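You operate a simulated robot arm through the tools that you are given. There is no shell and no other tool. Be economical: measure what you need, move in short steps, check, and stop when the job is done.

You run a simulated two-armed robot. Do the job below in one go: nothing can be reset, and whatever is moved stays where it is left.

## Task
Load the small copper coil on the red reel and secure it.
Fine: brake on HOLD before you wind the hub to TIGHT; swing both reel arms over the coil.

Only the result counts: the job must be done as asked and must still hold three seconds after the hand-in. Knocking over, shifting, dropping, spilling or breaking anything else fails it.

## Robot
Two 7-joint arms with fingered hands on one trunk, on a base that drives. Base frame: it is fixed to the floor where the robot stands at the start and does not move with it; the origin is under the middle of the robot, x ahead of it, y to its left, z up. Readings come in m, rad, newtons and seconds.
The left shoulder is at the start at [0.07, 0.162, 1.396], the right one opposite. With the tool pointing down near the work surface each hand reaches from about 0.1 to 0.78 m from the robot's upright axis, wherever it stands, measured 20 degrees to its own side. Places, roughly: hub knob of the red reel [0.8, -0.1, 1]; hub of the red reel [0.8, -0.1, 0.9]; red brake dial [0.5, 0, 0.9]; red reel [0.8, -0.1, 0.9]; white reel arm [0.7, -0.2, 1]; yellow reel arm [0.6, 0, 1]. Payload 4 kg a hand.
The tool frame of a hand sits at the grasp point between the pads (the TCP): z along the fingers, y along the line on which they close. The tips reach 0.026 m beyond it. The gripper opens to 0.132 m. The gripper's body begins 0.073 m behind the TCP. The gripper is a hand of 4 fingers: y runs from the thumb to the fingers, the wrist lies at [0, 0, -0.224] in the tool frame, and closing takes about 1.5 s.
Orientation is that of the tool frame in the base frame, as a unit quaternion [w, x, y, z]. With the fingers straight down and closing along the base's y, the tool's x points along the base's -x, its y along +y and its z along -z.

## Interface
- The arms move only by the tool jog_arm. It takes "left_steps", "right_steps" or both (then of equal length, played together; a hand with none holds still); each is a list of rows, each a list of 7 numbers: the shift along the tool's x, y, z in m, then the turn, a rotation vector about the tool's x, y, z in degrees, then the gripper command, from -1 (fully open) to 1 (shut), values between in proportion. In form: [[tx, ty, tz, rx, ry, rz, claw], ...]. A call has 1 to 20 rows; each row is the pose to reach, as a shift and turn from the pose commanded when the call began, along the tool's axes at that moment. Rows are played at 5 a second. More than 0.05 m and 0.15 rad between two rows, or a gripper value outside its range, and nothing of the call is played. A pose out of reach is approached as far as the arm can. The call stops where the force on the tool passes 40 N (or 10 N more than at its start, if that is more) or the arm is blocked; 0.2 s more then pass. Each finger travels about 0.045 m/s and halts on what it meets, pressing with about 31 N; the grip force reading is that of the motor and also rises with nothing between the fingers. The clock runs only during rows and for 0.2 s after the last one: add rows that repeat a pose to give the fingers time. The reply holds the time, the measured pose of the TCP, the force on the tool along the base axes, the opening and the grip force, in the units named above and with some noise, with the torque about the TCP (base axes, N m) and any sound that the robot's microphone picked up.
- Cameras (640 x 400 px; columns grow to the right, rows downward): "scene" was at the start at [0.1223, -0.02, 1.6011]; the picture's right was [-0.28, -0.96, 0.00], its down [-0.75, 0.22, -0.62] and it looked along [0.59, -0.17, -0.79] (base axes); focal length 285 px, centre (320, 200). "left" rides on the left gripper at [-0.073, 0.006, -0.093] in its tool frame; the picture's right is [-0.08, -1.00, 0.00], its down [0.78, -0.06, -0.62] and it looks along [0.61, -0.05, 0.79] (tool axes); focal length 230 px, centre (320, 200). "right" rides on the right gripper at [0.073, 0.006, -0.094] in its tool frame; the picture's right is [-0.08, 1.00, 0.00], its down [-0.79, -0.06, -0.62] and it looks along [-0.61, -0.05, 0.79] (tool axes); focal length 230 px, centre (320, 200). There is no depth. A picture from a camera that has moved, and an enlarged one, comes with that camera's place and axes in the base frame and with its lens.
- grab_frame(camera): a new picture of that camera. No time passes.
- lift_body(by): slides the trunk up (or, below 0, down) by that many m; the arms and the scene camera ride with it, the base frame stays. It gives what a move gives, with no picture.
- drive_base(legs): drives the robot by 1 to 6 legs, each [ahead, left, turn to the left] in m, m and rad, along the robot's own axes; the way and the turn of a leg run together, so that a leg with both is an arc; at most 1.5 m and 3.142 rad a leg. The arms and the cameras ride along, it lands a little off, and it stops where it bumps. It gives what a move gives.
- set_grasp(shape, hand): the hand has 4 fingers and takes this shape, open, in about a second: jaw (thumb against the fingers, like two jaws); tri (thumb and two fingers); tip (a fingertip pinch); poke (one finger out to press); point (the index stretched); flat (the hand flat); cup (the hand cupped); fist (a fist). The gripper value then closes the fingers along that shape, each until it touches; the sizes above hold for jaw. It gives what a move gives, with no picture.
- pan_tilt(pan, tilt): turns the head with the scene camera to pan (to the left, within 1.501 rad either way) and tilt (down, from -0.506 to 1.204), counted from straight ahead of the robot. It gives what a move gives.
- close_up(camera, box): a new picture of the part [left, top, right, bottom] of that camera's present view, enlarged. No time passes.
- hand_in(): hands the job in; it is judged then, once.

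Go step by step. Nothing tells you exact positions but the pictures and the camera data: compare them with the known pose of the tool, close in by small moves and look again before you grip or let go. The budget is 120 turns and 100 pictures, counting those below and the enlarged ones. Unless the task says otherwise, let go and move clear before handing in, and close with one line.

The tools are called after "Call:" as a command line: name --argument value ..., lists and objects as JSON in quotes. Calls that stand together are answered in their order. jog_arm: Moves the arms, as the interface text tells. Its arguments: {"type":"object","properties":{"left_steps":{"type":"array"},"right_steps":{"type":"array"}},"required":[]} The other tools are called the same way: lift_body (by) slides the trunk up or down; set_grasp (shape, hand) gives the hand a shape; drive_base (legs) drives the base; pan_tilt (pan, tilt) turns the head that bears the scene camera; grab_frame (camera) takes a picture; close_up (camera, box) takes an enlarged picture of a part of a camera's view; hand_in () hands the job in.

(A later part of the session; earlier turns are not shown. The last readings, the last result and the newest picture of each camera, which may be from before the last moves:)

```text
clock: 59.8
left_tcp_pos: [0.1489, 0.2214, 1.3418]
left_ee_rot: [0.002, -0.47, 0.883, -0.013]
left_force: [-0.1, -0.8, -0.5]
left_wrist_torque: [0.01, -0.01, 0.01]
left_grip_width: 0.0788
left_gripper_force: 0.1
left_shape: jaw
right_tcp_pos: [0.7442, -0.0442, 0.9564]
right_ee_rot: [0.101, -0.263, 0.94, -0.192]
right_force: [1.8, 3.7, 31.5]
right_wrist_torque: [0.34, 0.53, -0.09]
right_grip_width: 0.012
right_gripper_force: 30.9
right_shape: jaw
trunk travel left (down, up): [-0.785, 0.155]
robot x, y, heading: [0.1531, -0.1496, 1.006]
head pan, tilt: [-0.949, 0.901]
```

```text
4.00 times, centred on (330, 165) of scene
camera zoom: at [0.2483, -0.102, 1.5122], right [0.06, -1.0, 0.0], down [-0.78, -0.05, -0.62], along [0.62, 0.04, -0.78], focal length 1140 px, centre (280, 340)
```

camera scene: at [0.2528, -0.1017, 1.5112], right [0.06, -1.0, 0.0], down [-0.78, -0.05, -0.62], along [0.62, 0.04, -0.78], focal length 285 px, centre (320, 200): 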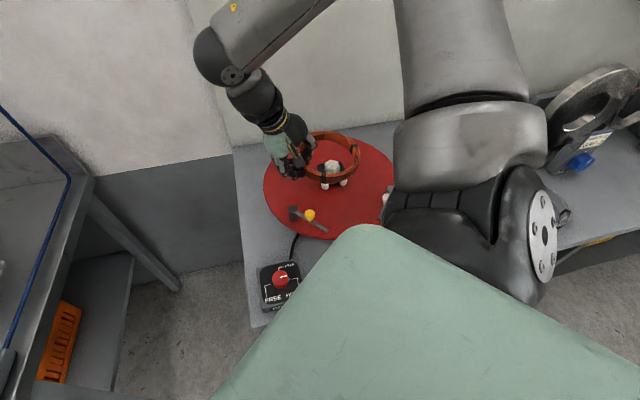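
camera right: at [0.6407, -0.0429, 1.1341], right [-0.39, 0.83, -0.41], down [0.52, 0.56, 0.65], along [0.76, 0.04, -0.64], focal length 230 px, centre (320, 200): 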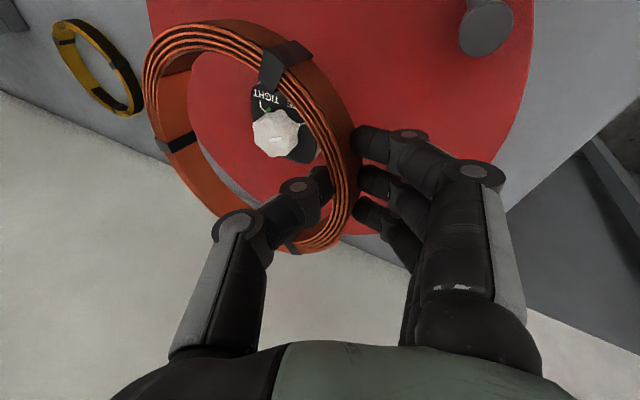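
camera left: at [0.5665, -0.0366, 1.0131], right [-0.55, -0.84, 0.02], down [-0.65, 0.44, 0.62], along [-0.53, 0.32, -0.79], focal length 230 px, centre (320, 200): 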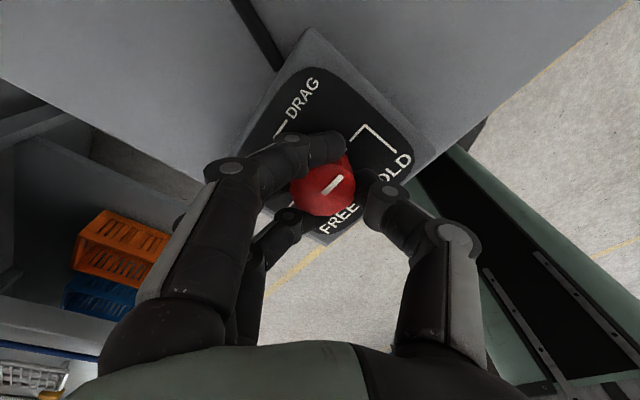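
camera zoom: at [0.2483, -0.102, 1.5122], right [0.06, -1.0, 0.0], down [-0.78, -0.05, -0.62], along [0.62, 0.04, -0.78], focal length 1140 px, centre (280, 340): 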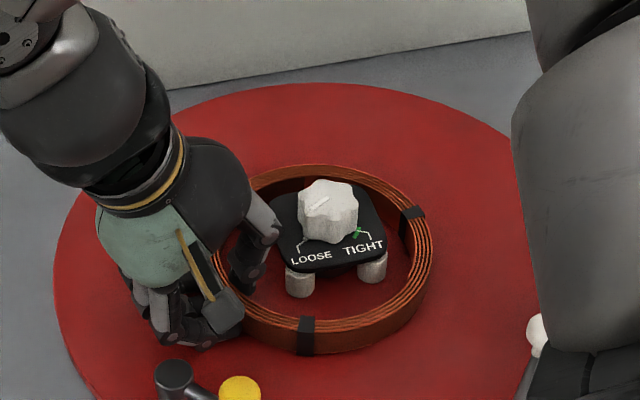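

Coil has touched down (about 36 N of contact). Easing 1.5 mm and opening the fingers gently.

Call:
jog_arm --right_steps '[[-0.0001, -0.0006, -0.0014, 0, 0, 0, 1], [-0.0001, -0.0006, -0.0014, 0, 0, 0, 0.8], [-0.0001, -0.0006, -0.0014, 0, 0, 0, 0.6], [-0.0001, -0.0006, -0.0014, 0, 0, 0, 0.45], [-0.0001, -0.0006, -0.0014, 0, 0, 0, 0.45], [-0.0001, -0.0006, -0.0014, 0, 0, 0, 0.45]]'

Call:
close_up --camera "scene" --box '[270, 115, 390, 215]'

Call:
close_up --camera "right" --box '[130, 0, 450, 260]'

```text
clock: 61.2
left_tcp_pos: [0.1502, 0.22, 1.3407]
left_ee_rot: [0.0, -0.47, 0.882, -0.012]
left_force: [0.5, 0.3, -0.5]
left_wrist_torque: [-0.03, -0.01, 0.03]
left_grip_width: 0.0786
left_gripper_force: 0.1
left_shape: jaw
right_tcp_pos: [0.7426, -0.0473, 0.9528]
right_ee_rot: [0.097, -0.261, 0.941, -0.194]
right_force: [-5.1, -1.1, 8.2]
right_wrist_torque: [-0.03, 0.13, -0.02]
right_grip_width: 0.0301
right_gripper_force: 0.0
right_shape: jaw
trunk travel left (down, up): [-0.785, 0.155]
robot x, y, heading: [0.15, -0.1507, 1.01]
head pan, tilt: [-0.949, 0.901]
```

```text
4.00 times, centred on (330, 165) of scene
camera zoom: at [0.25, -0.1028, 1.5114], right [0.06, -1.0, 0.0], down [-0.78, -0.05, -0.62], along [0.62, 0.04, -0.78], focal length 1140 px, centre (280, 340)
```

zoom: 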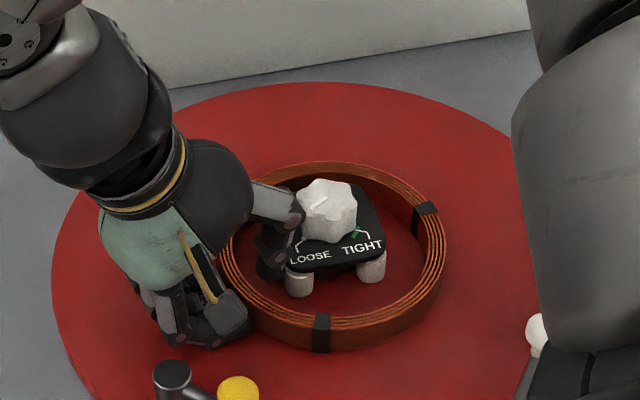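

```text
1.54 times, centred on (290, 130) of right
camera zoom: at [0.6522, -0.0522, 1.0309], right [-0.39, 0.83, -0.41], down [0.52, 0.56, 0.65], along [0.76, 0.04, -0.64], focal length 354 px, centre (366, 308)
```

zoom: 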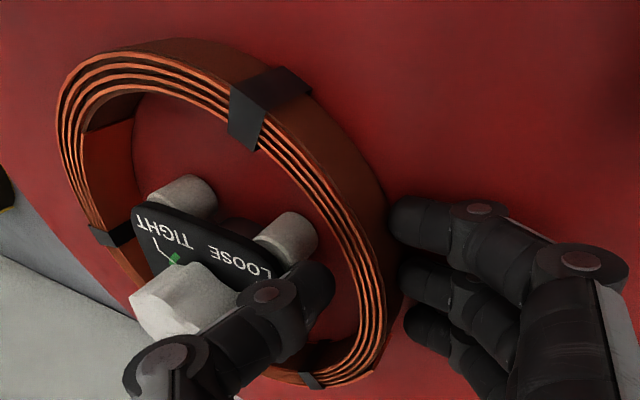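

Coil is down around the hub; the thumb lightly touches the hub plate. I'll close a hair to free it and lift straight up.

Call:
jog_arm --right_steps '[[0, 0, 0, 0, 0, 0, 0.62], [0, 0, 0, 0, 0, 0, 0.62], [-0.0008, -0.0041, -0.0091, 0, 0, 0, 0.62], [-0.0016, -0.0083, -0.0182, 0, 0, 0, 0.62]]'

Call:
close_up --camera "scene" --box '[270, 115, 390, 215]'

```text
clock: 62.2
left_tcp_pos: [0.152, 0.2211, 1.3405]
left_ee_rot: [-0.002, -0.471, 0.882, -0.011]
left_force: [0.4, 0.5, 0.5]
left_wrist_torque: [0.01, -0.01, 0.04]
left_grip_width: 0.0789
left_gripper_force: 0.1
left_shape: jaw
right_tcp_pos: [0.7452, -0.046, 0.9742]
right_ee_rot: [0.096, -0.263, 0.94, -0.193]
right_force: [-0.2, 0.2, -5.0]
right_wrist_torque: [0.31, 0.18, -0.05]
right_grip_width: 0.0132
right_gripper_force: 30.9
right_shape: jaw
trunk travel left (down, up): [-0.785, 0.155]
robot x, y, heading: [0.1488, -0.1504, 1.005]
head pan, tilt: [-0.949, 0.901]
```

```text
4.00 times, centred on (330, 165) of scene
camera zoom: at [0.2519, -0.1023, 1.5113], right [0.06, -1.0, 0.0], down [-0.78, -0.05, -0.62], along [0.62, 0.04, -0.78], focal length 1140 px, centre (280, 340)
```

zoom: 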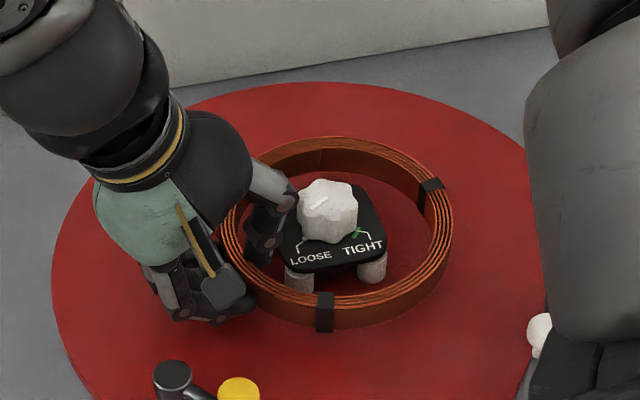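

It re-gripped and lifted the coil. I'll recentre 7 mm in +y, set it down again, then open wider and move the hand slightly outward before lifting.

Call:
jog_arm --right_steps '[[-0.0037, 0.0055, -0.0022, 0, 0, 0, 0.8], [-0.003, 0.0095, 0.007, 0, 0, 0, 0.8], [-0.0022, 0.0135, 0.0155, 0, 0, 0, 0.8], [-0.0022, 0.0135, 0.0155, 0, 0, 0, 0.8], [-0.0022, 0.0135, 0.0155, 0, 0, 0, 0.5], [-0.0022, 0.0135, 0.0155, 0, 0, 0, 0.45], [-0.0022, 0.0135, 0.0155, 0, 0, 0, 0.45], [-0.0022, 0.0135, 0.0155, 0, 0, 0, 0.45]]'

Call:
close_up --camera "scene" --box '[270, 115, 390, 215]'

Call:
close_up --camera "right" --box '[130, 0, 450, 260]'

```text
clock: 64.0
left_tcp_pos: [0.1521, 0.2209, 1.3414]
left_ee_rot: [-0.001, -0.471, 0.882, -0.011]
left_force: [-0.1, -0.8, -0.1]
left_wrist_torque: [0.0, -0.01, -0.01]
left_grip_width: 0.0786
left_gripper_force: 0.1
left_shape: jaw
right_tcp_pos: [0.7452, -0.0392, 0.9556]
right_ee_rot: [0.098, -0.263, 0.94, -0.193]
right_force: [2.4, -1.8, 10.2]
right_wrist_torque: [-0.09, -0.01, 0.03]
right_grip_width: 0.0327
right_gripper_force: 0.1
right_shape: jaw
trunk travel left (down, up): [-0.785, 0.155]
robot x, y, heading: [0.1523, -0.1465, 1.008]
head pan, tilt: [-0.949, 0.901]
```

```text
4.00 times, centred on (330, 165) of scene
camera zoom: at [0.2514, -0.1029, 1.5114], right [0.06, -1.0, 0.0], down [-0.78, -0.05, -0.62], along [0.62, 0.04, -0.78], focal length 1140 px, centre (280, 340)
```

zoom: 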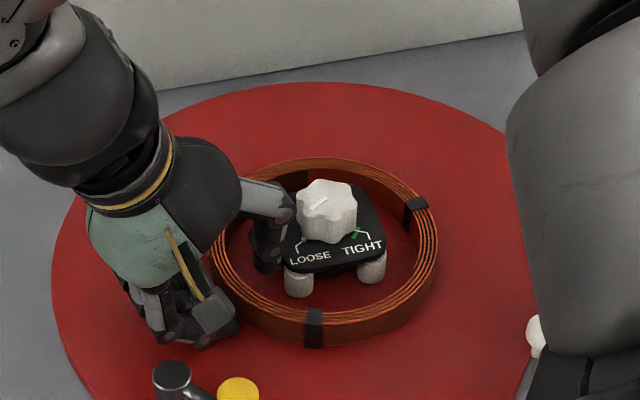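

```text
1.54 times, centred on (290, 130) of right
camera zoom: at [0.6535, -0.0453, 1.0316], right [-0.39, 0.83, -0.41], down [0.51, 0.56, 0.65], along [0.76, 0.04, -0.64], focal length 354 px, centre (366, 308)
```

zoom: 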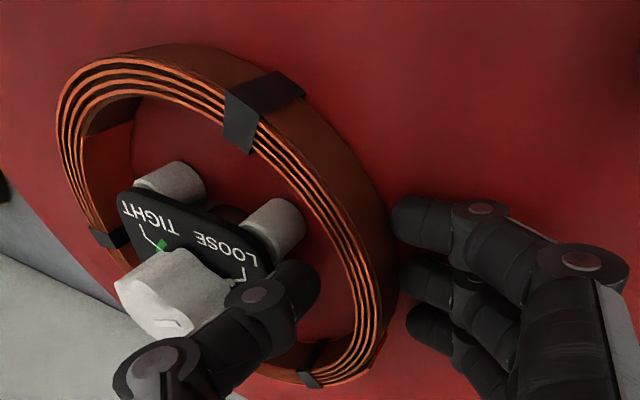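

Coil is concentric. Shifting the hand 4 mm outward and lifting straight up with the gap kept.

Call:
jog_arm --right_steps '[[0, 0.0037, -0.0017, 0, 0, 0, 0.45], [-0.0008, -0.0004, -0.0108, 0, 0, 0, 0.45], [-0.0016, -0.0046, -0.0199, 0, 0, 0, 0.45], [-0.0028, -0.0108, -0.0335, 0, 0, 0, 0.45], [-0.004, -0.017, -0.047, 0, 0, 0, 0.45]]'

Call:
close_up --camera "scene" --box '[270, 115, 390, 215]'

```text
clock: 65.2
left_tcp_pos: [0.1518, 0.222, 1.3416]
left_ee_rot: [-0.002, -0.47, 0.883, -0.011]
left_force: [-0.1, -0.2, 0.6]
left_wrist_torque: [-0.03, -0.02, -0.02]
left_grip_width: 0.0789
left_gripper_force: 0.1
left_shape: jaw
right_tcp_pos: [0.7419, -0.0347, 1.0055]
right_ee_rot: [0.097, -0.262, 0.941, -0.192]
right_force: [-0.3, 0.1, 0.4]
right_wrist_torque: [-0.03, 0.0, 0.0]
right_grip_width: 0.036
right_gripper_force: 0.1
right_shape: jaw
trunk travel left (down, up): [-0.785, 0.155]
robot x, y, heading: [0.1498, -0.1501, 1.01]
head pan, tilt: [-0.949, 0.901]
```

```text
4.00 times, centred on (330, 165) of scene
camera zoom: at [0.2518, -0.1022, 1.5113], right [0.06, -1.0, 0.0], down [-0.78, -0.05, -0.62], along [0.62, 0.04, -0.78], focal length 1140 px, centre (280, 340)
```

zoom: 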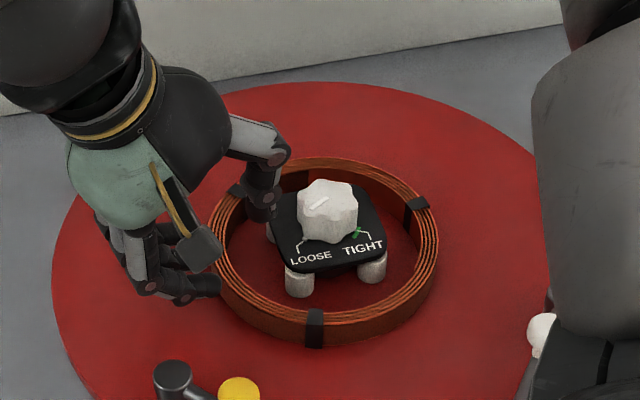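

Coil is released and sits concentric on the disc. Raising the hand, straightening it, and moving over the knob to read its scale.

Call:
jog_arm --right_steps '[[-0.003, -0.0165, -0.036, 0, 0, 0, 0.45], [-0.006, -0.033, -0.073, -6, 0, 0, 0.2], [-0.009, -0.05, -0.109, -12, 0, 0, 0.0], [-0.009, -0.05, -0.109, -18, 0, 0, -0.2], [-0.009, -0.05, -0.109, -24.5, 0, 0, -0.2], [-0.009, -0.05, -0.109, -24.5, 0, 0, -0.2]]'

Call:
grab_frame --camera "right"

Call:
close_up --camera "scene" --box '[290, 140, 370, 205]'

```text
clock: 66.6
left_tcp_pos: [0.1506, 0.2225, 1.3412]
left_ee_rot: [0.0, -0.47, 0.883, -0.013]
left_force: [0.3, 0.1, -0.1]
left_wrist_torque: [-0.01, 0.02, -0.03]
left_grip_width: 0.0786
left_gripper_force: 0.0
left_shape: jaw
right_tcp_pos: [0.7422, -0.0345, 1.1248]
right_ee_rot: [0.039, -0.278, 0.96, 0.011]
right_force: [-0.8, 0.6, -0.6]
right_wrist_torque: [-0.01, -0.01, -0.01]
right_grip_width: 0.0786
right_gripper_force: 0.0
right_shape: jaw
trunk travel left (down, up): [-0.785, 0.155]
robot x, y, heading: [0.1496, -0.1503, 1.007]
head pan, tilt: [-0.949, 0.901]
```

```text
31 pictures are left
camera right: at [0.6713, -0.0744, 1.2115], right [-0.47, 0.88, 0.01], down [0.65, 0.34, 0.68], along [0.6, 0.32, -0.73], focal length 230 px, centre (320, 200)
```

right: 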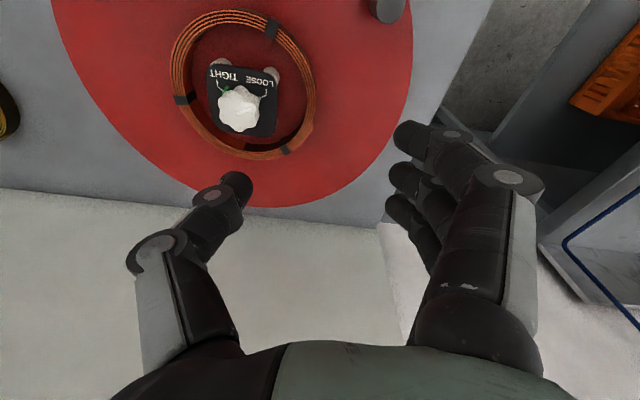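

```text
6.15 times, centred on (330, 172) of scene
camera zoom: at [0.2518, -0.1018, 1.5113], right [0.06, -1.0, 0.0], down [-0.78, -0.05, -0.62], along [0.62, 0.04, -0.78], focal length 1754 px, centre (258, 369)
```

zoom: 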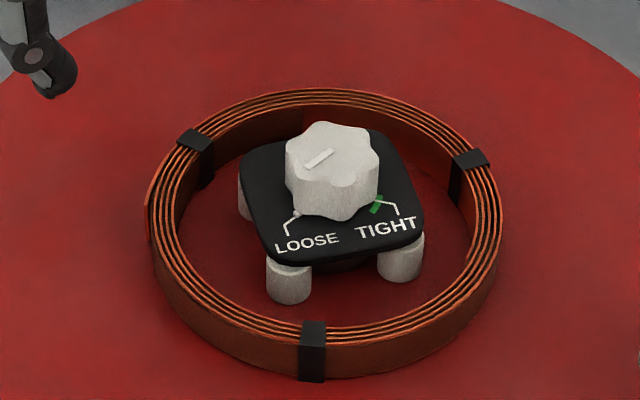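

The coil sits flat around the hub. The knob points to LOOSE; I'll level the hand and centre it above the knob first.

Call:
jog_arm --right_steps '[[0.006, -0.024, 0.0, 0, 2.3, 0, -0.2], [0.012, -0.048, 0.0, 0, 4.6, 0, -0.2], [0.018, -0.071, 0.015, 0, 4.6, 0, -0.2], [0.018, -0.071, 0.04, 0, 4.6, 0, -0.2], [0.018, -0.071, 0.04, 0, 4.6, 0, -0.2]]'

Call:
jog_arm --right_steps '[[0, 0, 0, 0, 0, -8, -0.2], [0, 0, 0, 0, 0, -16, -0.2], [0, 0, 0, 0, 0, -24, -0.2], [0, 0, 0, 0, 0, -32, -0.2], [0, 0, 0, 0, 0, -40, -0.2], [0, 0, 0, 0, 0, -48, -0.2], [0, 0, 0, 0, 0, -56, -0.2], [0, 0, 0, 0, 0, -64, -0.2], [0, 0, 0, 0, 0, -72, -0.2], [0, 0, 0, 0, 0, -80, -0.2], [0, 0, 0, 0, 0, -88, -0.2], [0, 0, 0, 0, 0, -96, -0.2], [0, 0, 0, 0, 0, -96, -0.2]]'

Call:
grab_frame --camera "right"

```text
clock: 67.8
left_tcp_pos: [0.1512, 0.2225, 1.34]
left_ee_rot: [0.001, -0.47, 0.882, -0.012]
left_force: [-0.8, -0.5, -0.6]
left_wrist_torque: [-0.01, 0.01, 0.03]
left_grip_width: 0.079
left_gripper_force: 0.1
left_shape: jaw
right_tcp_pos: [0.7673, -0.1024, 1.0816]
right_ee_rot: [0.0, -0.278, 0.961, -0.001]
right_force: [-0.8, 0.3, 0.5]
right_wrist_torque: [0.01, -0.02, 0.0]
right_grip_width: 0.0786
right_gripper_force: 0.1
right_shape: jaw
trunk travel left (down, up): [-0.785, 0.155]
robot x, y, heading: [0.1514, -0.1489, 1.009]
head pan, tilt: [-0.949, 0.901]
```

```text
clock: 70.6
left_tcp_pos: [0.1527, 0.2213, 1.3407]
left_ee_rot: [-0.001, -0.471, 0.882, -0.011]
left_force: [0.0, -0.2, 0.8]
left_wrist_torque: [-0.03, 0.0, 0.03]
left_grip_width: 0.0789
left_gripper_force: 0.0
left_shape: jaw
right_tcp_pos: [0.7676, -0.1033, 1.083]
right_ee_rot: [-0.001, 0.9, -0.436, 0.0]
right_force: [-0.3, -0.1, 0.7]
right_wrist_torque: [-0.03, -0.03, 0.02]
right_grip_width: 0.0786
right_gripper_force: 0.1
right_shape: jaw
trunk travel left (down, up): [-0.785, 0.155]
robot x, y, heading: [0.151, -0.1505, 1.01]
head pan, tilt: [-0.949, 0.901]
```

```text
29 pictures are left
camera right: at [0.8083, -0.1656, 1.1764], right [-0.83, -0.56, 0.0], down [-0.44, 0.65, 0.62], along [-0.34, 0.51, -0.79], focal length 230 px, centre (320, 200)
```

right: 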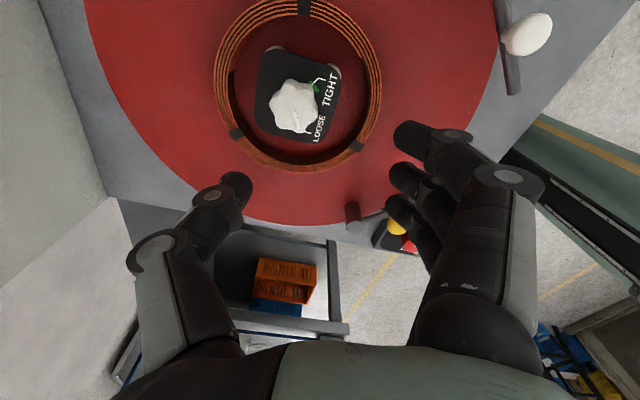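

The hand is turned 96° counter-clockwise. The knob appears ≈2–3 cm further +x relative to the tool than the reading suggests; shifting and lowering partway, then looking again.

Call:
jog_arm --right_steps '[[0.0175, -0.0142, 0.0, 0, 0, 0, -0.2], [0.0175, -0.0142, 0.02, 0, 0, 0, -0.2], [0.0175, -0.0142, 0.035, 0, 0, 0, -0.2], [0.0175, -0.0142, 0.035, 0, 0, 0, -0.2]]'

Call:
close_up --camera "right" --box '[160, 0, 480, 200]'

```text
clock: 71.6
left_tcp_pos: [0.1516, 0.2213, 1.3403]
left_ee_rot: [-0.001, -0.47, 0.882, -0.012]
left_force: [-0.3, 0.8, -0.4]
left_wrist_torque: [-0.01, -0.02, 0.0]
left_grip_width: 0.0788
left_gripper_force: 0.0
left_shape: jaw
right_tcp_pos: [0.7917, -0.1074, 1.0486]
right_ee_rot: [-0.002, 0.9, -0.437, 0.0]
right_force: [-1.2, -0.3, 0.6]
right_wrist_torque: [0.02, 0.0, -0.01]
right_grip_width: 0.0788
right_gripper_force: 0.0
right_shape: jaw
trunk travel left (down, up): [-0.785, 0.155]
robot x, y, heading: [0.1509, -0.1508, 1.01]
head pan, tilt: [-0.949, 0.901]
```

```text
2.00 times, centred on (320, 100) of right
camera zoom: at [0.831, -0.1701, 1.1424], right [-0.83, -0.56, 0.0], down [-0.44, 0.65, 0.62], along [-0.34, 0.51, -0.79], focal length 460 px, centre (320, 400)
```

zoom: 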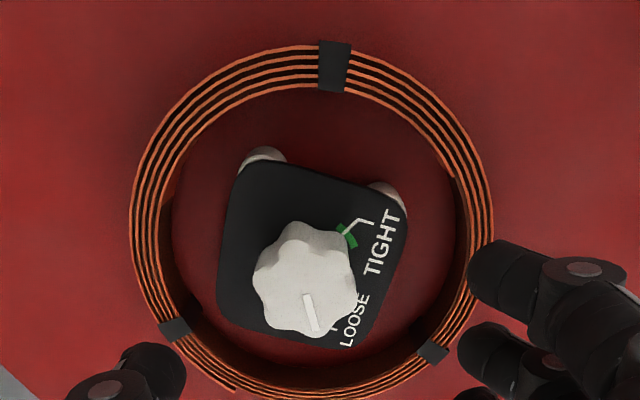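

Knob still ~1 cm along the tool's +x. Correcting and lowering to grip height.

Call:
jog_arm --right_steps '[[0.0115, -0.003, 0.0, 0, 0, 0, -0.2], [0.0115, -0.003, 0.015, 0, 0, 0, -0.2], [0.0115, -0.003, 0.028, 0, 0, 0, -0.2], [0.0115, -0.003, 0.036, 0, 0, 0, -0.2], [0.0115, -0.003, 0.036, 0, 0, 0, -0.2]]'

Call:
close_up --camera "right" --box '[160, 40, 480, 240]'

```text
clock: 72.8
left_tcp_pos: [0.1511, 0.2206, 1.3402]
left_ee_rot: [-0.001, -0.47, 0.883, -0.011]
left_force: [0.2, 0.0, 0.1]
left_wrist_torque: [0.0, 0.02, -0.01]
left_grip_width: 0.0786
left_gripper_force: 0.1
left_shape: jaw
right_tcp_pos: [0.7994, -0.1143, 1.0119]
right_ee_rot: [0.0, 0.9, -0.437, 0.0]
right_force: [0.0, 0.3, -0.4]
right_wrist_torque: [0.0, 0.02, 0.0]
right_grip_width: 0.0787
right_gripper_force: 0.1
right_shape: jaw
trunk travel left (down, up): [-0.785, 0.155]
robot x, y, heading: [0.1507, -0.1479, 1.012]
head pan, tilt: [-0.949, 0.901]
```

```text
2.00 times, centred on (320, 140) of right
camera zoom: at [0.8392, -0.1773, 1.1062], right [-0.83, -0.56, 0.0], down [-0.44, 0.65, 0.62], along [-0.34, 0.51, -0.79], focal length 460 px, centre (320, 320)
```

zoom: 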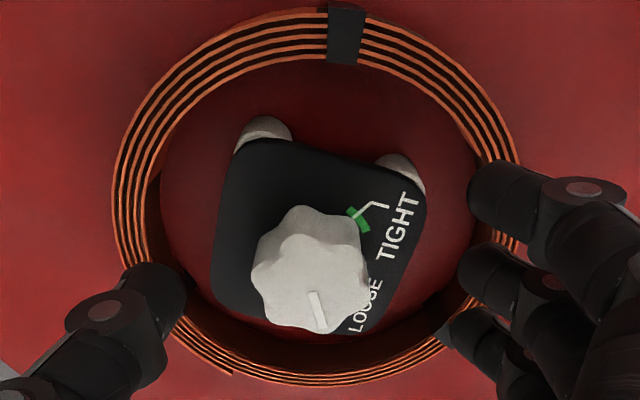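

Fingers straddle the knob. Small 5 mm correction, 3 mm lower, then close.

Call:
jog_arm --right_steps '[[0.005, -0.001, 0.003, 0, 0, 0, -0.2], [0.005, -0.001, 0.003, 0, 0, 0, 0.2], [0.005, -0.001, 0.003, 0, 0, 0, 0.5], [0.005, -0.001, 0.003, 0, 0, 0, 0.8], [0.005, -0.001, 0.003, 0, 0, 0, 0.8], [0.005, -0.001, 0.003, 0, 0, 0, 0.8], [0.005, -0.001, 0.003, 0, 0, 0, 0.8]]'

Call:
close_up --camera "right" --box '[160, 40, 480, 240]'

```text
clock: 74.4
left_tcp_pos: [0.1523, 0.2221, 1.3412]
left_ee_rot: [0.0, -0.47, 0.883, -0.011]
left_force: [0.3, 1.0, -0.9]
left_wrist_torque: [0.04, -0.01, -0.02]
left_grip_width: 0.0789
left_gripper_force: 0.0
left_shape: jaw
right_tcp_pos: [0.8027, -0.1179, 1.0099]
right_ee_rot: [0.0, 0.9, -0.436, 0.0]
right_force: [0.0, 0.2, -0.7]
right_wrist_torque: [0.0, -0.05, -0.01]
right_grip_width: 0.0139
right_gripper_force: 0.1
right_shape: jaw
trunk travel left (down, up): [-0.785, 0.155]
robot x, y, heading: [0.1518, -0.146, 1.009]
head pan, tilt: [-0.949, 0.901]
```

```text
2.00 times, centred on (320, 140) of right
camera zoom: at [0.8432, -0.181, 1.1032], right [-0.83, -0.56, 0.0], down [-0.44, 0.65, 0.62], along [-0.34, 0.51, -0.79], focal length 460 px, centre (320, 320)
```

zoom: 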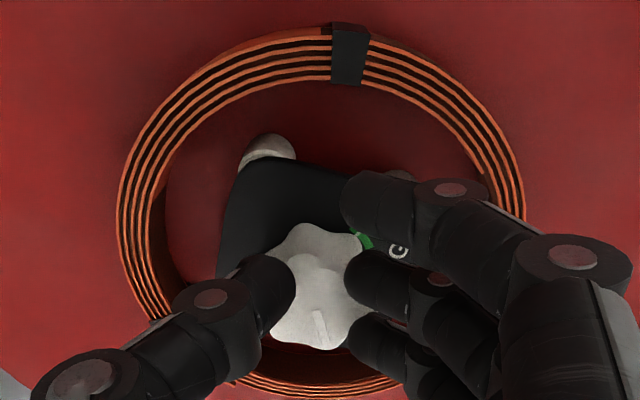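

No grip force yet at 0.8; closing fully.

Call:
jog_arm --right_steps '[[0, 0, 0, 0, 0, 0, 1], [0, 0, 0, 0, 0, 0, 1], [0, 0, 0, 0, 0, 0, 1], [0, 0, 0, 0, 0, 0, 1]]'

Call:
close_up --camera "right" --box '[160, 40, 480, 240]'

```text
clock: 75.4
left_tcp_pos: [0.1523, 0.2215, 1.3423]
left_ee_rot: [-0.001, -0.47, 0.883, -0.012]
left_force: [0.5, 0.3, 0.5]
left_wrist_torque: [0.01, -0.03, 0.01]
left_grip_width: 0.0788
left_gripper_force: 0.0
left_shape: jaw
right_tcp_pos: [0.8028, -0.1184, 1.0094]
right_ee_rot: [0.0, 0.9, -0.436, 0.0]
right_force: [0.7, 0.6, -0.2]
right_wrist_torque: [-0.03, -0.01, 0.02]
right_grip_width: 0.0
right_gripper_force: 30.9
right_shape: jaw
trunk travel left (down, up): [-0.785, 0.155]
robot x, y, heading: [0.1508, -0.1495, 1.006]
head pan, tilt: [-0.949, 0.901]
```

```text
2.00 times, centred on (320, 140) of right
camera zoom: at [0.8433, -0.1811, 1.1031], right [-0.83, -0.56, 0.0], down [-0.44, 0.65, 0.62], along [-0.34, 0.51, -0.79], focal length 460 px, centre (320, 320)
```

zoom: 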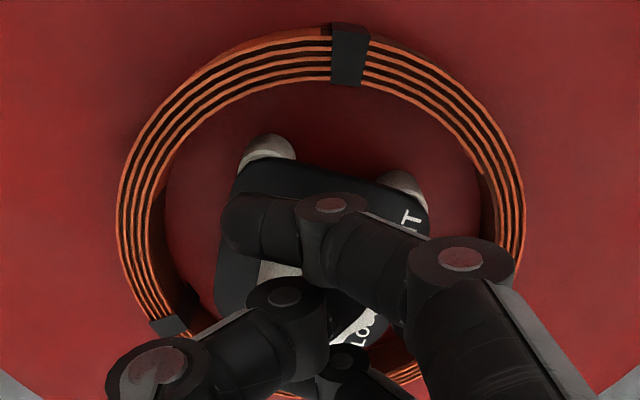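

The fingers closed just above the knob: triangulating the wrist views puts its top lower, at ≈(0.795, -0.106, 0.98). Reopening, recentring and lowering.

Call:
jog_arm --right_steps '[[0, 0, -0.005, 0, 0, 0, 0.4], [0, 0, -0.005, 0, 0, 0, -0.2], [0, 0, -0.005, 0, 0, 0, -0.2], [0, 0, -0.005, 0, 0, 0, -0.2], [-0.014, -0.0016, 0.0, 0, 0, 0, -0.2], [-0.014, -0.0016, 0.01, 0, 0, 0, -0.2], [-0.014, -0.0016, 0.017, 0, 0, 0, -0.2], [-0.014, -0.0016, 0.022, 0, 0, 0, -0.2], [-0.014, -0.0016, 0.022, 0, 0, 0, -0.2]]'

Call:
close_up --camera "right" --box '[160, 40, 480, 240]'

```text
clock: 77.4
left_tcp_pos: [0.1518, 0.2205, 1.3416]
left_ee_rot: [-0.001, -0.47, 0.883, -0.011]
left_force: [-0.2, -0.1, -0.1]
left_wrist_torque: [0.01, 0.0, 0.0]
left_grip_width: 0.0789
left_gripper_force: 0.0
left_shape: jaw
right_tcp_pos: [0.7959, -0.1058, 0.9878]
right_ee_rot: [0.0, 0.9, -0.437, 0.0]
right_force: [0.0, -0.2, 0.6]
right_wrist_torque: [0.0, 0.0, -0.03]
right_grip_width: 0.0788
right_gripper_force: 0.1
right_shape: jaw
trunk travel left (down, up): [-0.785, 0.155]
robot x, y, heading: [0.1527, -0.153, 1.01]
head pan, tilt: [-0.949, 0.901]
```

```text
2.00 times, centred on (320, 140) of right
camera zoom: at [0.836, -0.1691, 1.0815], right [-0.83, -0.56, 0.0], down [-0.44, 0.65, 0.62], along [-0.34, 0.51, -0.79], focal length 460 px, centre (320, 320)
```

zoom: 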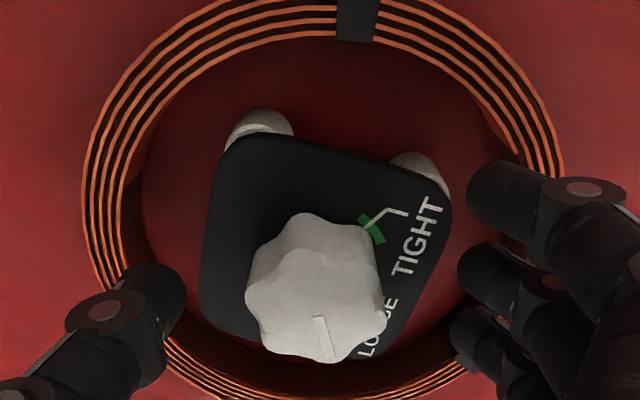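

Now the knob is centred between the fingers. Lower 3 mm and close.

Call:
jog_arm --right_steps '[[0, 0, 0.003, 0, 0, 0, -0.2], [0, 0, 0.003, 0, 0, 0, 0.2], [0, 0, 0.003, 0, 0, 0, 0.6], [0, 0, 0.003, 0, 0, 0, 0.9], [0, 0, 0.003, 0, 0, 0, 0.9], [0, 0, 0.003, 0, 0, 0, 0.9], [0, 0, 0.003, 0, 0, 0, 0.9]]'

Call:
jog_arm --right_steps '[[0, 0, 0, 0, 0, 8, 0.9], [0, 0, 0, 0, 0, 16, 0.9], [0, 0, 0, 0, 0, 24, 0.9], [0, 0, 0, 0, 0, 32, 0.9], [0, 0, 0, 0, 0, 40, 0.9], [0, 0, 0, 0, 0, 40, 0.9]]'

Call:
close_up --camera "right" --box '[160, 40, 480, 240]'

```text
clock: 79.0
left_tcp_pos: [0.1521, 0.2214, 1.3409]
left_ee_rot: [-0.001, -0.471, 0.882, -0.012]
left_force: [0.2, 0.4, -1.1]
left_wrist_torque: [0.03, -0.02, -0.02]
left_grip_width: 0.0789
left_gripper_force: 0.1
left_shape: jaw
right_tcp_pos: [0.7965, -0.1063, 0.9842]
right_ee_rot: [-0.001, 0.9, -0.437, 0.0]
right_force: [2.1, 2.7, -0.8]
right_wrist_torque: [-0.02, 0.01, 0.05]
right_grip_width: 0.02
right_gripper_force: 28.5
right_shape: jaw
trunk travel left (down, up): [-0.785, 0.155]
robot x, y, heading: [0.1496, -0.1505, 1.011]
head pan, tilt: [-0.949, 0.901]
```

```text
clock: 80.4
left_tcp_pos: [0.1523, 0.2218, 1.3413]
left_ee_rot: [-0.001, -0.47, 0.883, -0.012]
left_force: [0.1, 0.1, 0.1]
left_wrist_torque: [0.02, -0.01, -0.01]
left_grip_width: 0.0786
left_gripper_force: 0.0
left_shape: jaw
right_tcp_pos: [0.7953, -0.107, 0.986]
right_ee_rot: [0.0, -0.696, 0.718, 0.0]
right_force: [-1.5, 0.0, 1.2]
right_wrist_torque: [0.02, 0.17, 0.01]
right_grip_width: 0.0193
right_gripper_force: 31.4
right_shape: jaw
trunk travel left (down, up): [-0.785, 0.155]
robot x, y, heading: [0.1518, -0.1496, 1.008]
head pan, tilt: [-0.949, 0.901]
```

```text
2.00 times, centred on (320, 140) of right
camera zoom: at [0.7869, -0.1809, 1.0781], right [-0.99, 0.11, 0.0], down [0.09, 0.78, 0.62], along [0.07, 0.61, -0.79], focal length 460 px, centre (320, 320)
```

zoom: 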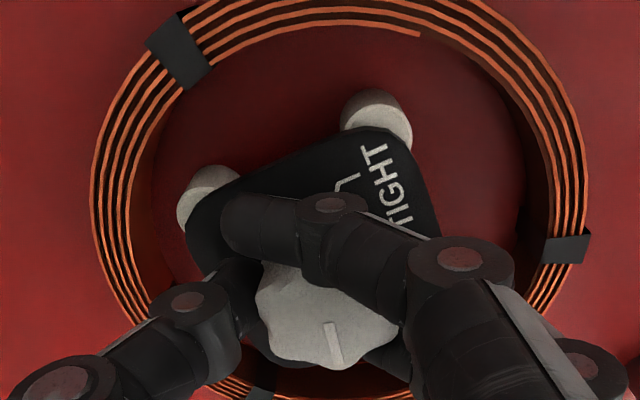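

The knob follows clockwise. Continuing another 96°.

Call:
jog_arm --right_steps '[[0, 0, 0, 0, 0, 8, 0.9], [0, 0, 0, 0, 0, 16, 0.9], [0, 0, 0, 0, 0, 24, 0.9], [0, 0, 0, 0, 0, 32, 0.9], [0, 0, 0, 0, 0, 40, 0.9], [0, 0, 0, 0, 0, 48, 0.9], [0, 0, 0, 0, 0, 56, 0.9], [0, 0, 0, 0, 0, 64, 0.9], [0, 0, 0, 0, 0, 72, 0.9], [0, 0, 0, 0, 0, 80, 0.9], [0, 0, 0, 0, 0, 88, 0.9], [0, 0, 0, 0, 0, 96, 0.9], [0, 0, 0, 0, 0, 96, 0.9]]'

Call:
close_up --camera "right" --box '[160, 40, 480, 240]'

```text
clock: 83.2
left_tcp_pos: [0.1475, 0.2224, 1.3407]
left_ee_rot: [0.0, -0.469, 0.883, -0.012]
left_force: [-0.5, -0.2, 0.1]
left_wrist_torque: [0.0, -0.01, -0.02]
left_grip_width: 0.0788
left_gripper_force: 0.1
left_shape: jaw
right_tcp_pos: [0.7908, -0.1061, 0.9846]
right_ee_rot: [-0.002, 0.068, 0.998, 0.0]
right_force: [-29.2, 2.7, -11.4]
right_wrist_torque: [0.28, 0.48, 0.11]
right_grip_width: 0.0184
right_gripper_force: 31.0
right_shape: jaw
trunk travel left (down, up): [-0.785, 0.155]
robot x, y, heading: [0.1488, -0.1534, 1.012]
head pan, tilt: [-0.949, 0.901]
```

```text
2.00 times, centred on (320, 140) of right
camera zoom: at [0.719, -0.0914, 1.0789], right [0.21, 0.98, 0.0], down [0.77, -0.17, 0.61], along [0.6, -0.13, -0.79], focal length 460 px, centre (320, 320)
```

zoom: 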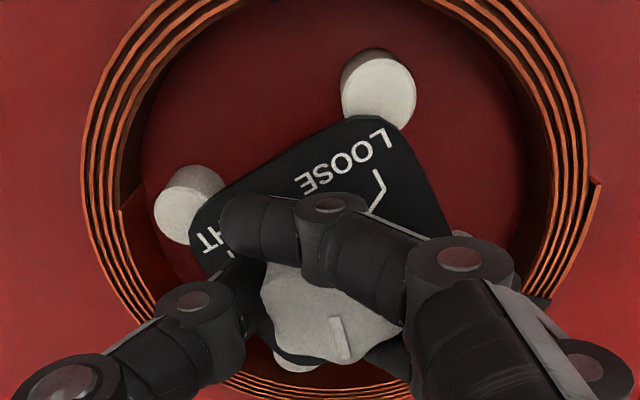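

The posts are spreading. Now regrip: open, lift, turn back 104°, lower.

Call:
jog_arm --right_steps '[[0, 0, 0, 0, 0, 0, 0.3], [0, 0, 0, 0, 0, 0, -0.2], [0, 0, 0, 0, 0, 0, -0.2], [0, 0, 0, 0, 0, 0, -0.2], [0, 0, -0.03, 0, 0, -8, -0.2], [0, 0, -0.04, 0, 0, -16, -0.2], [0, 0, -0.04, 0, 0, -24, -0.2], [0, 0, -0.04, 0, 0, -32, -0.2], [0, 0, -0.04, 0, 0, -40, -0.2], [0, 0, -0.04, 0, 0, -48, -0.2], [0, 0, -0.04, 0, 0, -56, -0.2], [0, 0, -0.04, 0, 0, -64, -0.2], [0, 0, -0.04, 0, 0, -72, -0.2], [0, 0, -0.04, 0, 0, -80, -0.2], [0, 0, -0.04, 0, 0, -88, -0.2], [0, 0, -0.04, 0, 0, -96, -0.2], [0, 0, -0.04, 0, 0, -104, -0.2], [0, 0, -0.02, 0, 0, -104, -0.2], [0, 0, 0.0, 0, 0, -104, -0.2], [0, 0, 0.0, 0, 0, -104, -0.2]]'

Call:
close_up --camera "right" --box '[160, 40, 480, 240]'

```text
clock: 87.4
left_tcp_pos: [0.1517, 0.222, 1.3413]
left_ee_rot: [0.0, -0.47, 0.883, -0.012]
left_force: [0.3, 0.4, 0.3]
left_wrist_torque: [-0.03, 0.01, 0.03]
left_grip_width: 0.0785
left_gripper_force: 0.1
left_shape: jaw
right_tcp_pos: [0.7959, -0.1066, 0.9846]
right_ee_rot: [0.0, 0.745, -0.668, 0.001]
right_force: [0.0, 0.4, 0.5]
right_wrist_torque: [-0.03, 0.01, -0.02]
right_grip_width: 0.0787
right_gripper_force: 0.2
right_shape: jaw
trunk travel left (down, up): [-0.785, 0.155]
robot x, y, heading: [0.1501, -0.1495, 1.008]
head pan, tilt: [-0.949, 0.901]
```

```text
2.00 times, centred on (320, 140) of right
camera zoom: at [0.7978, -0.1815, 1.0778], right [-1.0, -0.03, 0.0], down [-0.03, 0.79, 0.62], along [-0.02, 0.62, -0.79], focal length 460 px, centre (320, 320)
```

zoom: 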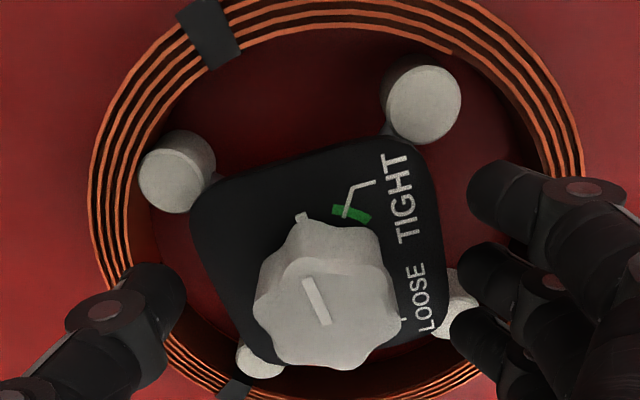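

The knob index is now ~40° short of the TIGHT tick and the posts have spread nearly to the coil. Regripping and turning 40° more.

Call:
jog_arm --right_steps '[[0, 0, 0, 0, 0, 0, 0.2], [0, 0, 0, 0, 0, 0, 0.6], [0, 0, 0, 0, 0, 0, 0.9], [0, 0, 0, 0, 0, 0, 0.9], [0, 0, 0, 0, 0, 0, 0.9], [0, 0, 0, 0, 0, 0, 0.9]]'

Call:
close_up --camera "right" --box '[160, 40, 480, 240]'

```text
clock: 88.8
left_tcp_pos: [0.1528, 0.2214, 1.3401]
left_ee_rot: [-0.001, -0.471, 0.882, -0.011]
left_force: [0.5, 0.6, -0.2]
left_wrist_torque: [0.0, -0.01, -0.01]
left_grip_width: 0.0787
left_gripper_force: 0.1
left_shape: jaw
right_tcp_pos: [0.7978, -0.1069, 0.9832]
right_ee_rot: [0.0, 0.745, -0.667, 0.001]
right_force: [2.6, 0.6, 0.4]
right_wrist_torque: [0.03, 0.04, 0.06]
right_grip_width: 0.02
right_gripper_force: 28.6
right_shape: jaw
trunk travel left (down, up): [-0.785, 0.155]
robot x, y, heading: [0.1515, -0.1496, 1.005]
head pan, tilt: [-0.949, 0.901]
```

```text
2.00 times, centred on (320, 140) of right
camera zoom: at [0.799, -0.1813, 1.0774], right [-1.0, -0.03, 0.0], down [-0.02, 0.79, 0.62], along [-0.02, 0.62, -0.79], focal length 460 px, centre (320, 320)
```

zoom: 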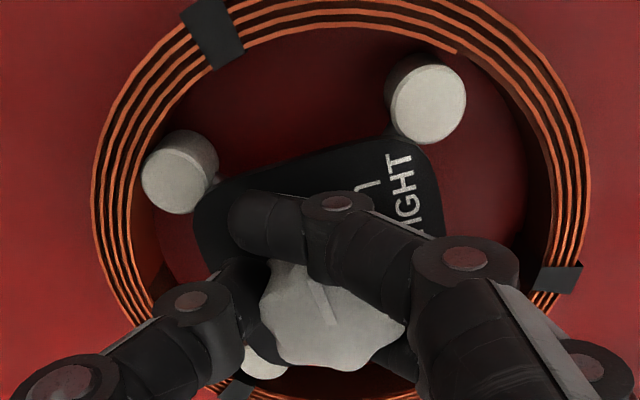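

Call:
jog_arm --right_steps '[[0, 0, 0, 0, 0, 8, 0.9], [0, 0, 0, 0, 0, 16, 0.9], [0, 0, 0, 0, 0, 24, 0.9], [0, 0, 0, 0, 0, 32, 0.9], [0, 0, 0, 0, 0, 40, 0.9], [0, 0, 0, 0, 0, 40, 0.9]]'

Call:
close_up --camera "right" --box '[160, 40, 480, 240]'

```text
clock: 90.2
left_tcp_pos: [0.1496, 0.2195, 1.3402]
left_ee_rot: [0.0, -0.471, 0.882, -0.011]
left_force: [-0.1, -0.2, -0.3]
left_wrist_torque: [0.0, 0.01, 0.0]
left_grip_width: 0.0788
left_gripper_force: 0.1
left_shape: jaw
right_tcp_pos: [0.7942, -0.1082, 0.9838]
right_ee_rot: [0.0, -0.47, 0.883, -0.001]
right_force: [-6.9, -7.4, -1.9]
right_wrist_torque: [-0.03, 0.21, 0.12]
right_grip_width: 0.019
right_gripper_force: 30.5
right_shape: jaw
trunk travel left (down, up): [-0.785, 0.155]
robot x, y, heading: [0.1542, -0.1492, 1.011]
head pan, tilt: [-0.949, 0.901]
```

```text
2.00 times, centred on (320, 140) of right
camera zoom: at [0.7489, -0.1668, 1.0775], right [-0.78, 0.62, 0.0], down [0.49, 0.62, 0.62], along [0.38, 0.48, -0.79], focal length 460 px, centre (320, 320)
```

zoom: 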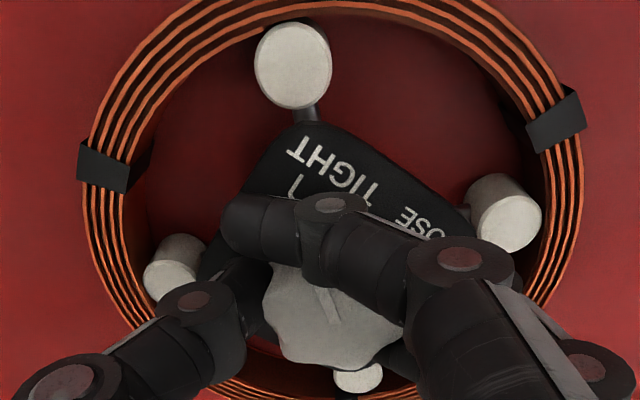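

Knob followed. Opening and lifting slightly to read the index.

Call:
jog_arm --right_steps '[[0, 0, 0, 0, 0, 0, 0.3], [0, 0, 0, 0, 0, 0, -0.2], [0, 0, 0, 0, 0, 0, -0.2], [0, 0, 0, 0, 0, 0, -0.2], [0, 0, 0, 0, 0, 0, -0.2]]'

Call:
close_up --camera "right" --box '[160, 40, 480, 240]'

```text
clock: 91.4
left_tcp_pos: [0.1517, 0.2221, 1.3414]
left_ee_rot: [-0.001, -0.47, 0.882, -0.011]
left_force: [-0.3, -0.2, 0.2]
left_wrist_torque: [-0.03, -0.02, -0.04]
left_grip_width: 0.0788
left_gripper_force: 0.1
left_shape: jaw
right_tcp_pos: [0.7973, -0.1061, 0.9839]
right_ee_rot: [0.0, -0.471, 0.882, 0.0]
right_force: [0.9, 0.2, -0.8]
right_wrist_torque: [0.01, -0.02, -0.01]
right_grip_width: 0.079
right_gripper_force: 0.0
right_shape: jaw
trunk travel left (down, up): [-0.785, 0.155]
robot x, y, heading: [0.1504, -0.1486, 1.012]
head pan, tilt: [-0.949, 0.901]
```

```text
2.00 times, centred on (320, 140) of right
camera zoom: at [0.7505, -0.1649, 1.0773], right [-0.79, 0.62, 0.0], down [0.49, 0.62, 0.62], along [0.38, 0.48, -0.79], focal length 460 px, centre (320, 320)
```

zoom: 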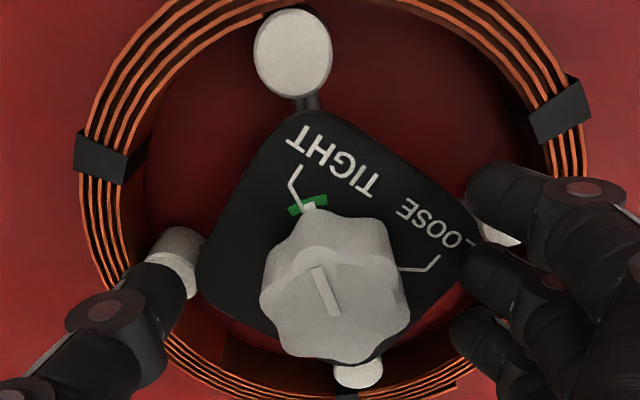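

Index dot sits right on the green TIGHT mark and the posts press the coil. Lifting off and viewing the reel for the two arms.

Call:
jog_arm --right_steps '[[0, 0, -0.03, 0, 0, 0, -0.2], [0, 0, -0.065, 0, 0, 0, -0.2], [0, 0, -0.1, 0, 0, 0, -0.2], [0, 0, -0.13, 0, 0, 0, -0.2], [0.0, 0.04, -0.13, 0, 0, -4, -0.2], [0.0, 0.08, -0.13, 0, 0, -8, -0.2], [0.0, 0.08, -0.13, 0, 0, -8, -0.2]]'

Call:
close_up --camera "scene" --box '[230, 110, 430, 270]'

Call:
grab_frame --camera "right"

```text
clock: 93.0
left_tcp_pos: [0.1525, 0.2208, 1.3415]
left_ee_rot: [-0.001, -0.47, 0.883, -0.011]
left_force: [0.1, 0.3, 0.3]
left_wrist_torque: [0.02, 0.02, 0.01]
left_grip_width: 0.0789
left_gripper_force: 0.1
left_shape: jaw
right_tcp_pos: [0.7324, -0.0645, 1.1158]
right_ee_rot: [0.0, -0.531, 0.847, 0.0]
right_force: [0.8, -0.1, 0.6]
right_wrist_torque: [0.01, 0.01, 0.01]
right_grip_width: 0.0788
right_gripper_force: 0.1
right_shape: jaw
trunk travel left (down, up): [-0.785, 0.155]
robot x, y, heading: [0.153, -0.1517, 1.008]
head pan, tilt: [-0.949, 0.901]
```

```text
2.50 times, centred on (330, 190) of scene
camera zoom: at [0.2528, -0.103, 1.5113], right [0.06, -1.0, 0.0], down [-0.78, -0.05, -0.62], along [0.62, 0.04, -0.78], focal length 712 px, centre (295, 225)
```

zoom: 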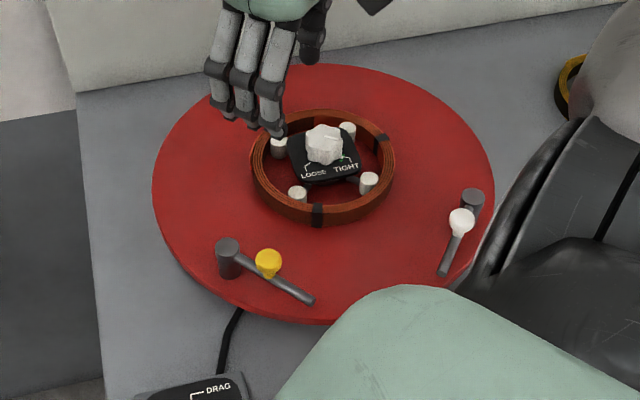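

```text
16 pictures are left
camera right: at [0.6951, -0.1293, 1.2088], right [-0.86, 0.5, 0.0], down [0.4, 0.68, 0.62], along [0.31, 0.53, -0.79], focal length 230 px, centre (320, 200)
```

right: 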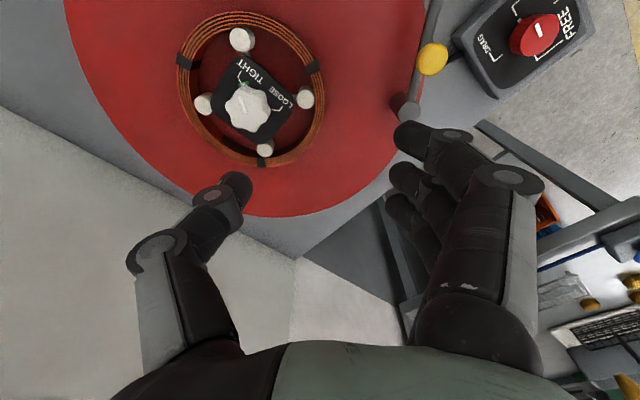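

Coil is held concentric. Yellow ball is at ≈(0.625, -0.058); moving the right hand above it to triangulate its height.

Call:
jog_arm --right_steps '[[0.013, 0.033, 0.01, 0, 0, 0, -0.2], [0.026, 0.066, 0.025, 0, 0, 0, -0.2], [0.038, 0.098, 0.04, 0, 0, 0, -0.2], [0.038, 0.098, 0.056, 0, 0, 0, -0.2], [0.038, 0.098, 0.056, 0, 0, 0, -0.2]]'

Call:
grab_frame --camera "right"

```text
clock: 94.2
left_tcp_pos: [0.1519, 0.2217, 1.341]
left_ee_rot: [-0.001, -0.469, 0.883, -0.012]
left_force: [0.0, 0.0, 0.4]
left_wrist_torque: [-0.01, 0.02, 0.04]
left_grip_width: 0.0786
left_gripper_force: 0.1
left_shape: jaw
right_tcp_pos: [0.6254, -0.0537, 1.0583]
right_ee_rot: [0.001, -0.531, 0.847, 0.0]
right_force: [-0.6, -0.7, -0.3]
right_wrist_torque: [-0.01, 0.01, 0.0]
right_grip_width: 0.0787
right_gripper_force: 0.1
right_shape: jaw
trunk travel left (down, up): [-0.785, 0.155]
robot x, y, heading: [0.148, -0.1508, 1.004]
head pan, tilt: [-0.949, 0.901]
```

```text
15 pictures are left
camera right: at [0.5877, -0.1191, 1.1519], right [-0.86, 0.5, 0.0], down [0.4, 0.68, 0.62], along [0.31, 0.53, -0.79], focal length 230 px, centre (320, 200)
```

right: 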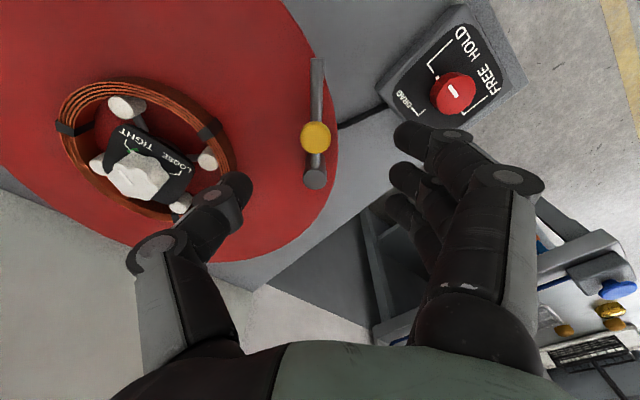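

Ball at (0.626, -0.059, 0.981), pivot at (0.651, -0.019); the hand is right above. Lowering to cage the ball between the fingers.

Call:
jog_arm --right_steps '[[0, 0.001, 0.02, 0, 0, 0, -0.2], [0, 0.001, 0.04, 0, 0, 0, -0.2], [0, 0.001, 0.055, 0, 0, 0, -0.2], [0, 0.001, 0.065, 0, 0, 0, -0.2], [0, 0.001, 0.065, 0, 0, 0, 0.3], [0, 0.001, 0.065, 0, 0, 0, 0.6], [0, 0.001, 0.065, 0, 0, 0, 0.6], [0, 0.001, 0.065, 0, 0, 0, 0.6]]'

Call:
close_up --camera "right" --box '[160, 40, 480, 240]'

```text
clock: 96.0
left_tcp_pos: [0.1527, 0.2208, 1.3402]
left_ee_rot: [-0.001, -0.471, 0.882, -0.012]
left_force: [0.1, 0.3, 0.3]
left_wrist_torque: [-0.01, -0.01, 0.01]
left_grip_width: 0.0787
left_gripper_force: 0.1
left_shape: jaw
right_tcp_pos: [0.6223, -0.0539, 0.9921]
right_ee_rot: [0.001, -0.532, 0.847, -0.001]
right_force: [1.6, -0.8, 0.7]
right_wrist_torque: [-0.01, 0.02, 0.04]
right_grip_width: 0.0277
right_gripper_force: 0.0
right_shape: jaw
trunk travel left (down, up): [-0.785, 0.155]
robot x, y, heading: [0.1498, -0.1494, 1.009]
head pan, tilt: [-0.949, 0.901]
```

```text
2.00 times, centred on (320, 140) of right
camera zoom: at [0.5861, -0.1181, 1.0864], right [-0.86, 0.5, 0.0], down [0.4, 0.68, 0.62], along [0.31, 0.53, -0.79], focal length 460 px, centre (320, 320)
```

zoom: 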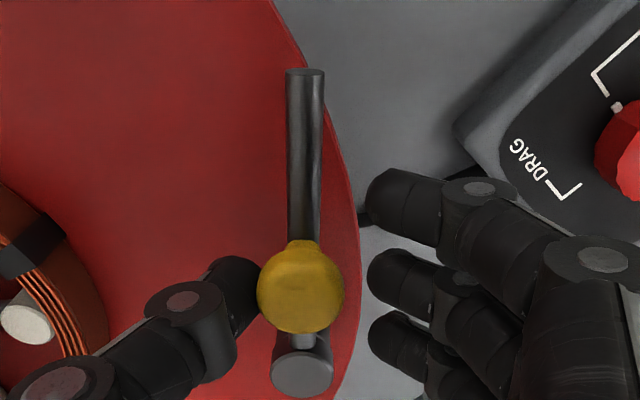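

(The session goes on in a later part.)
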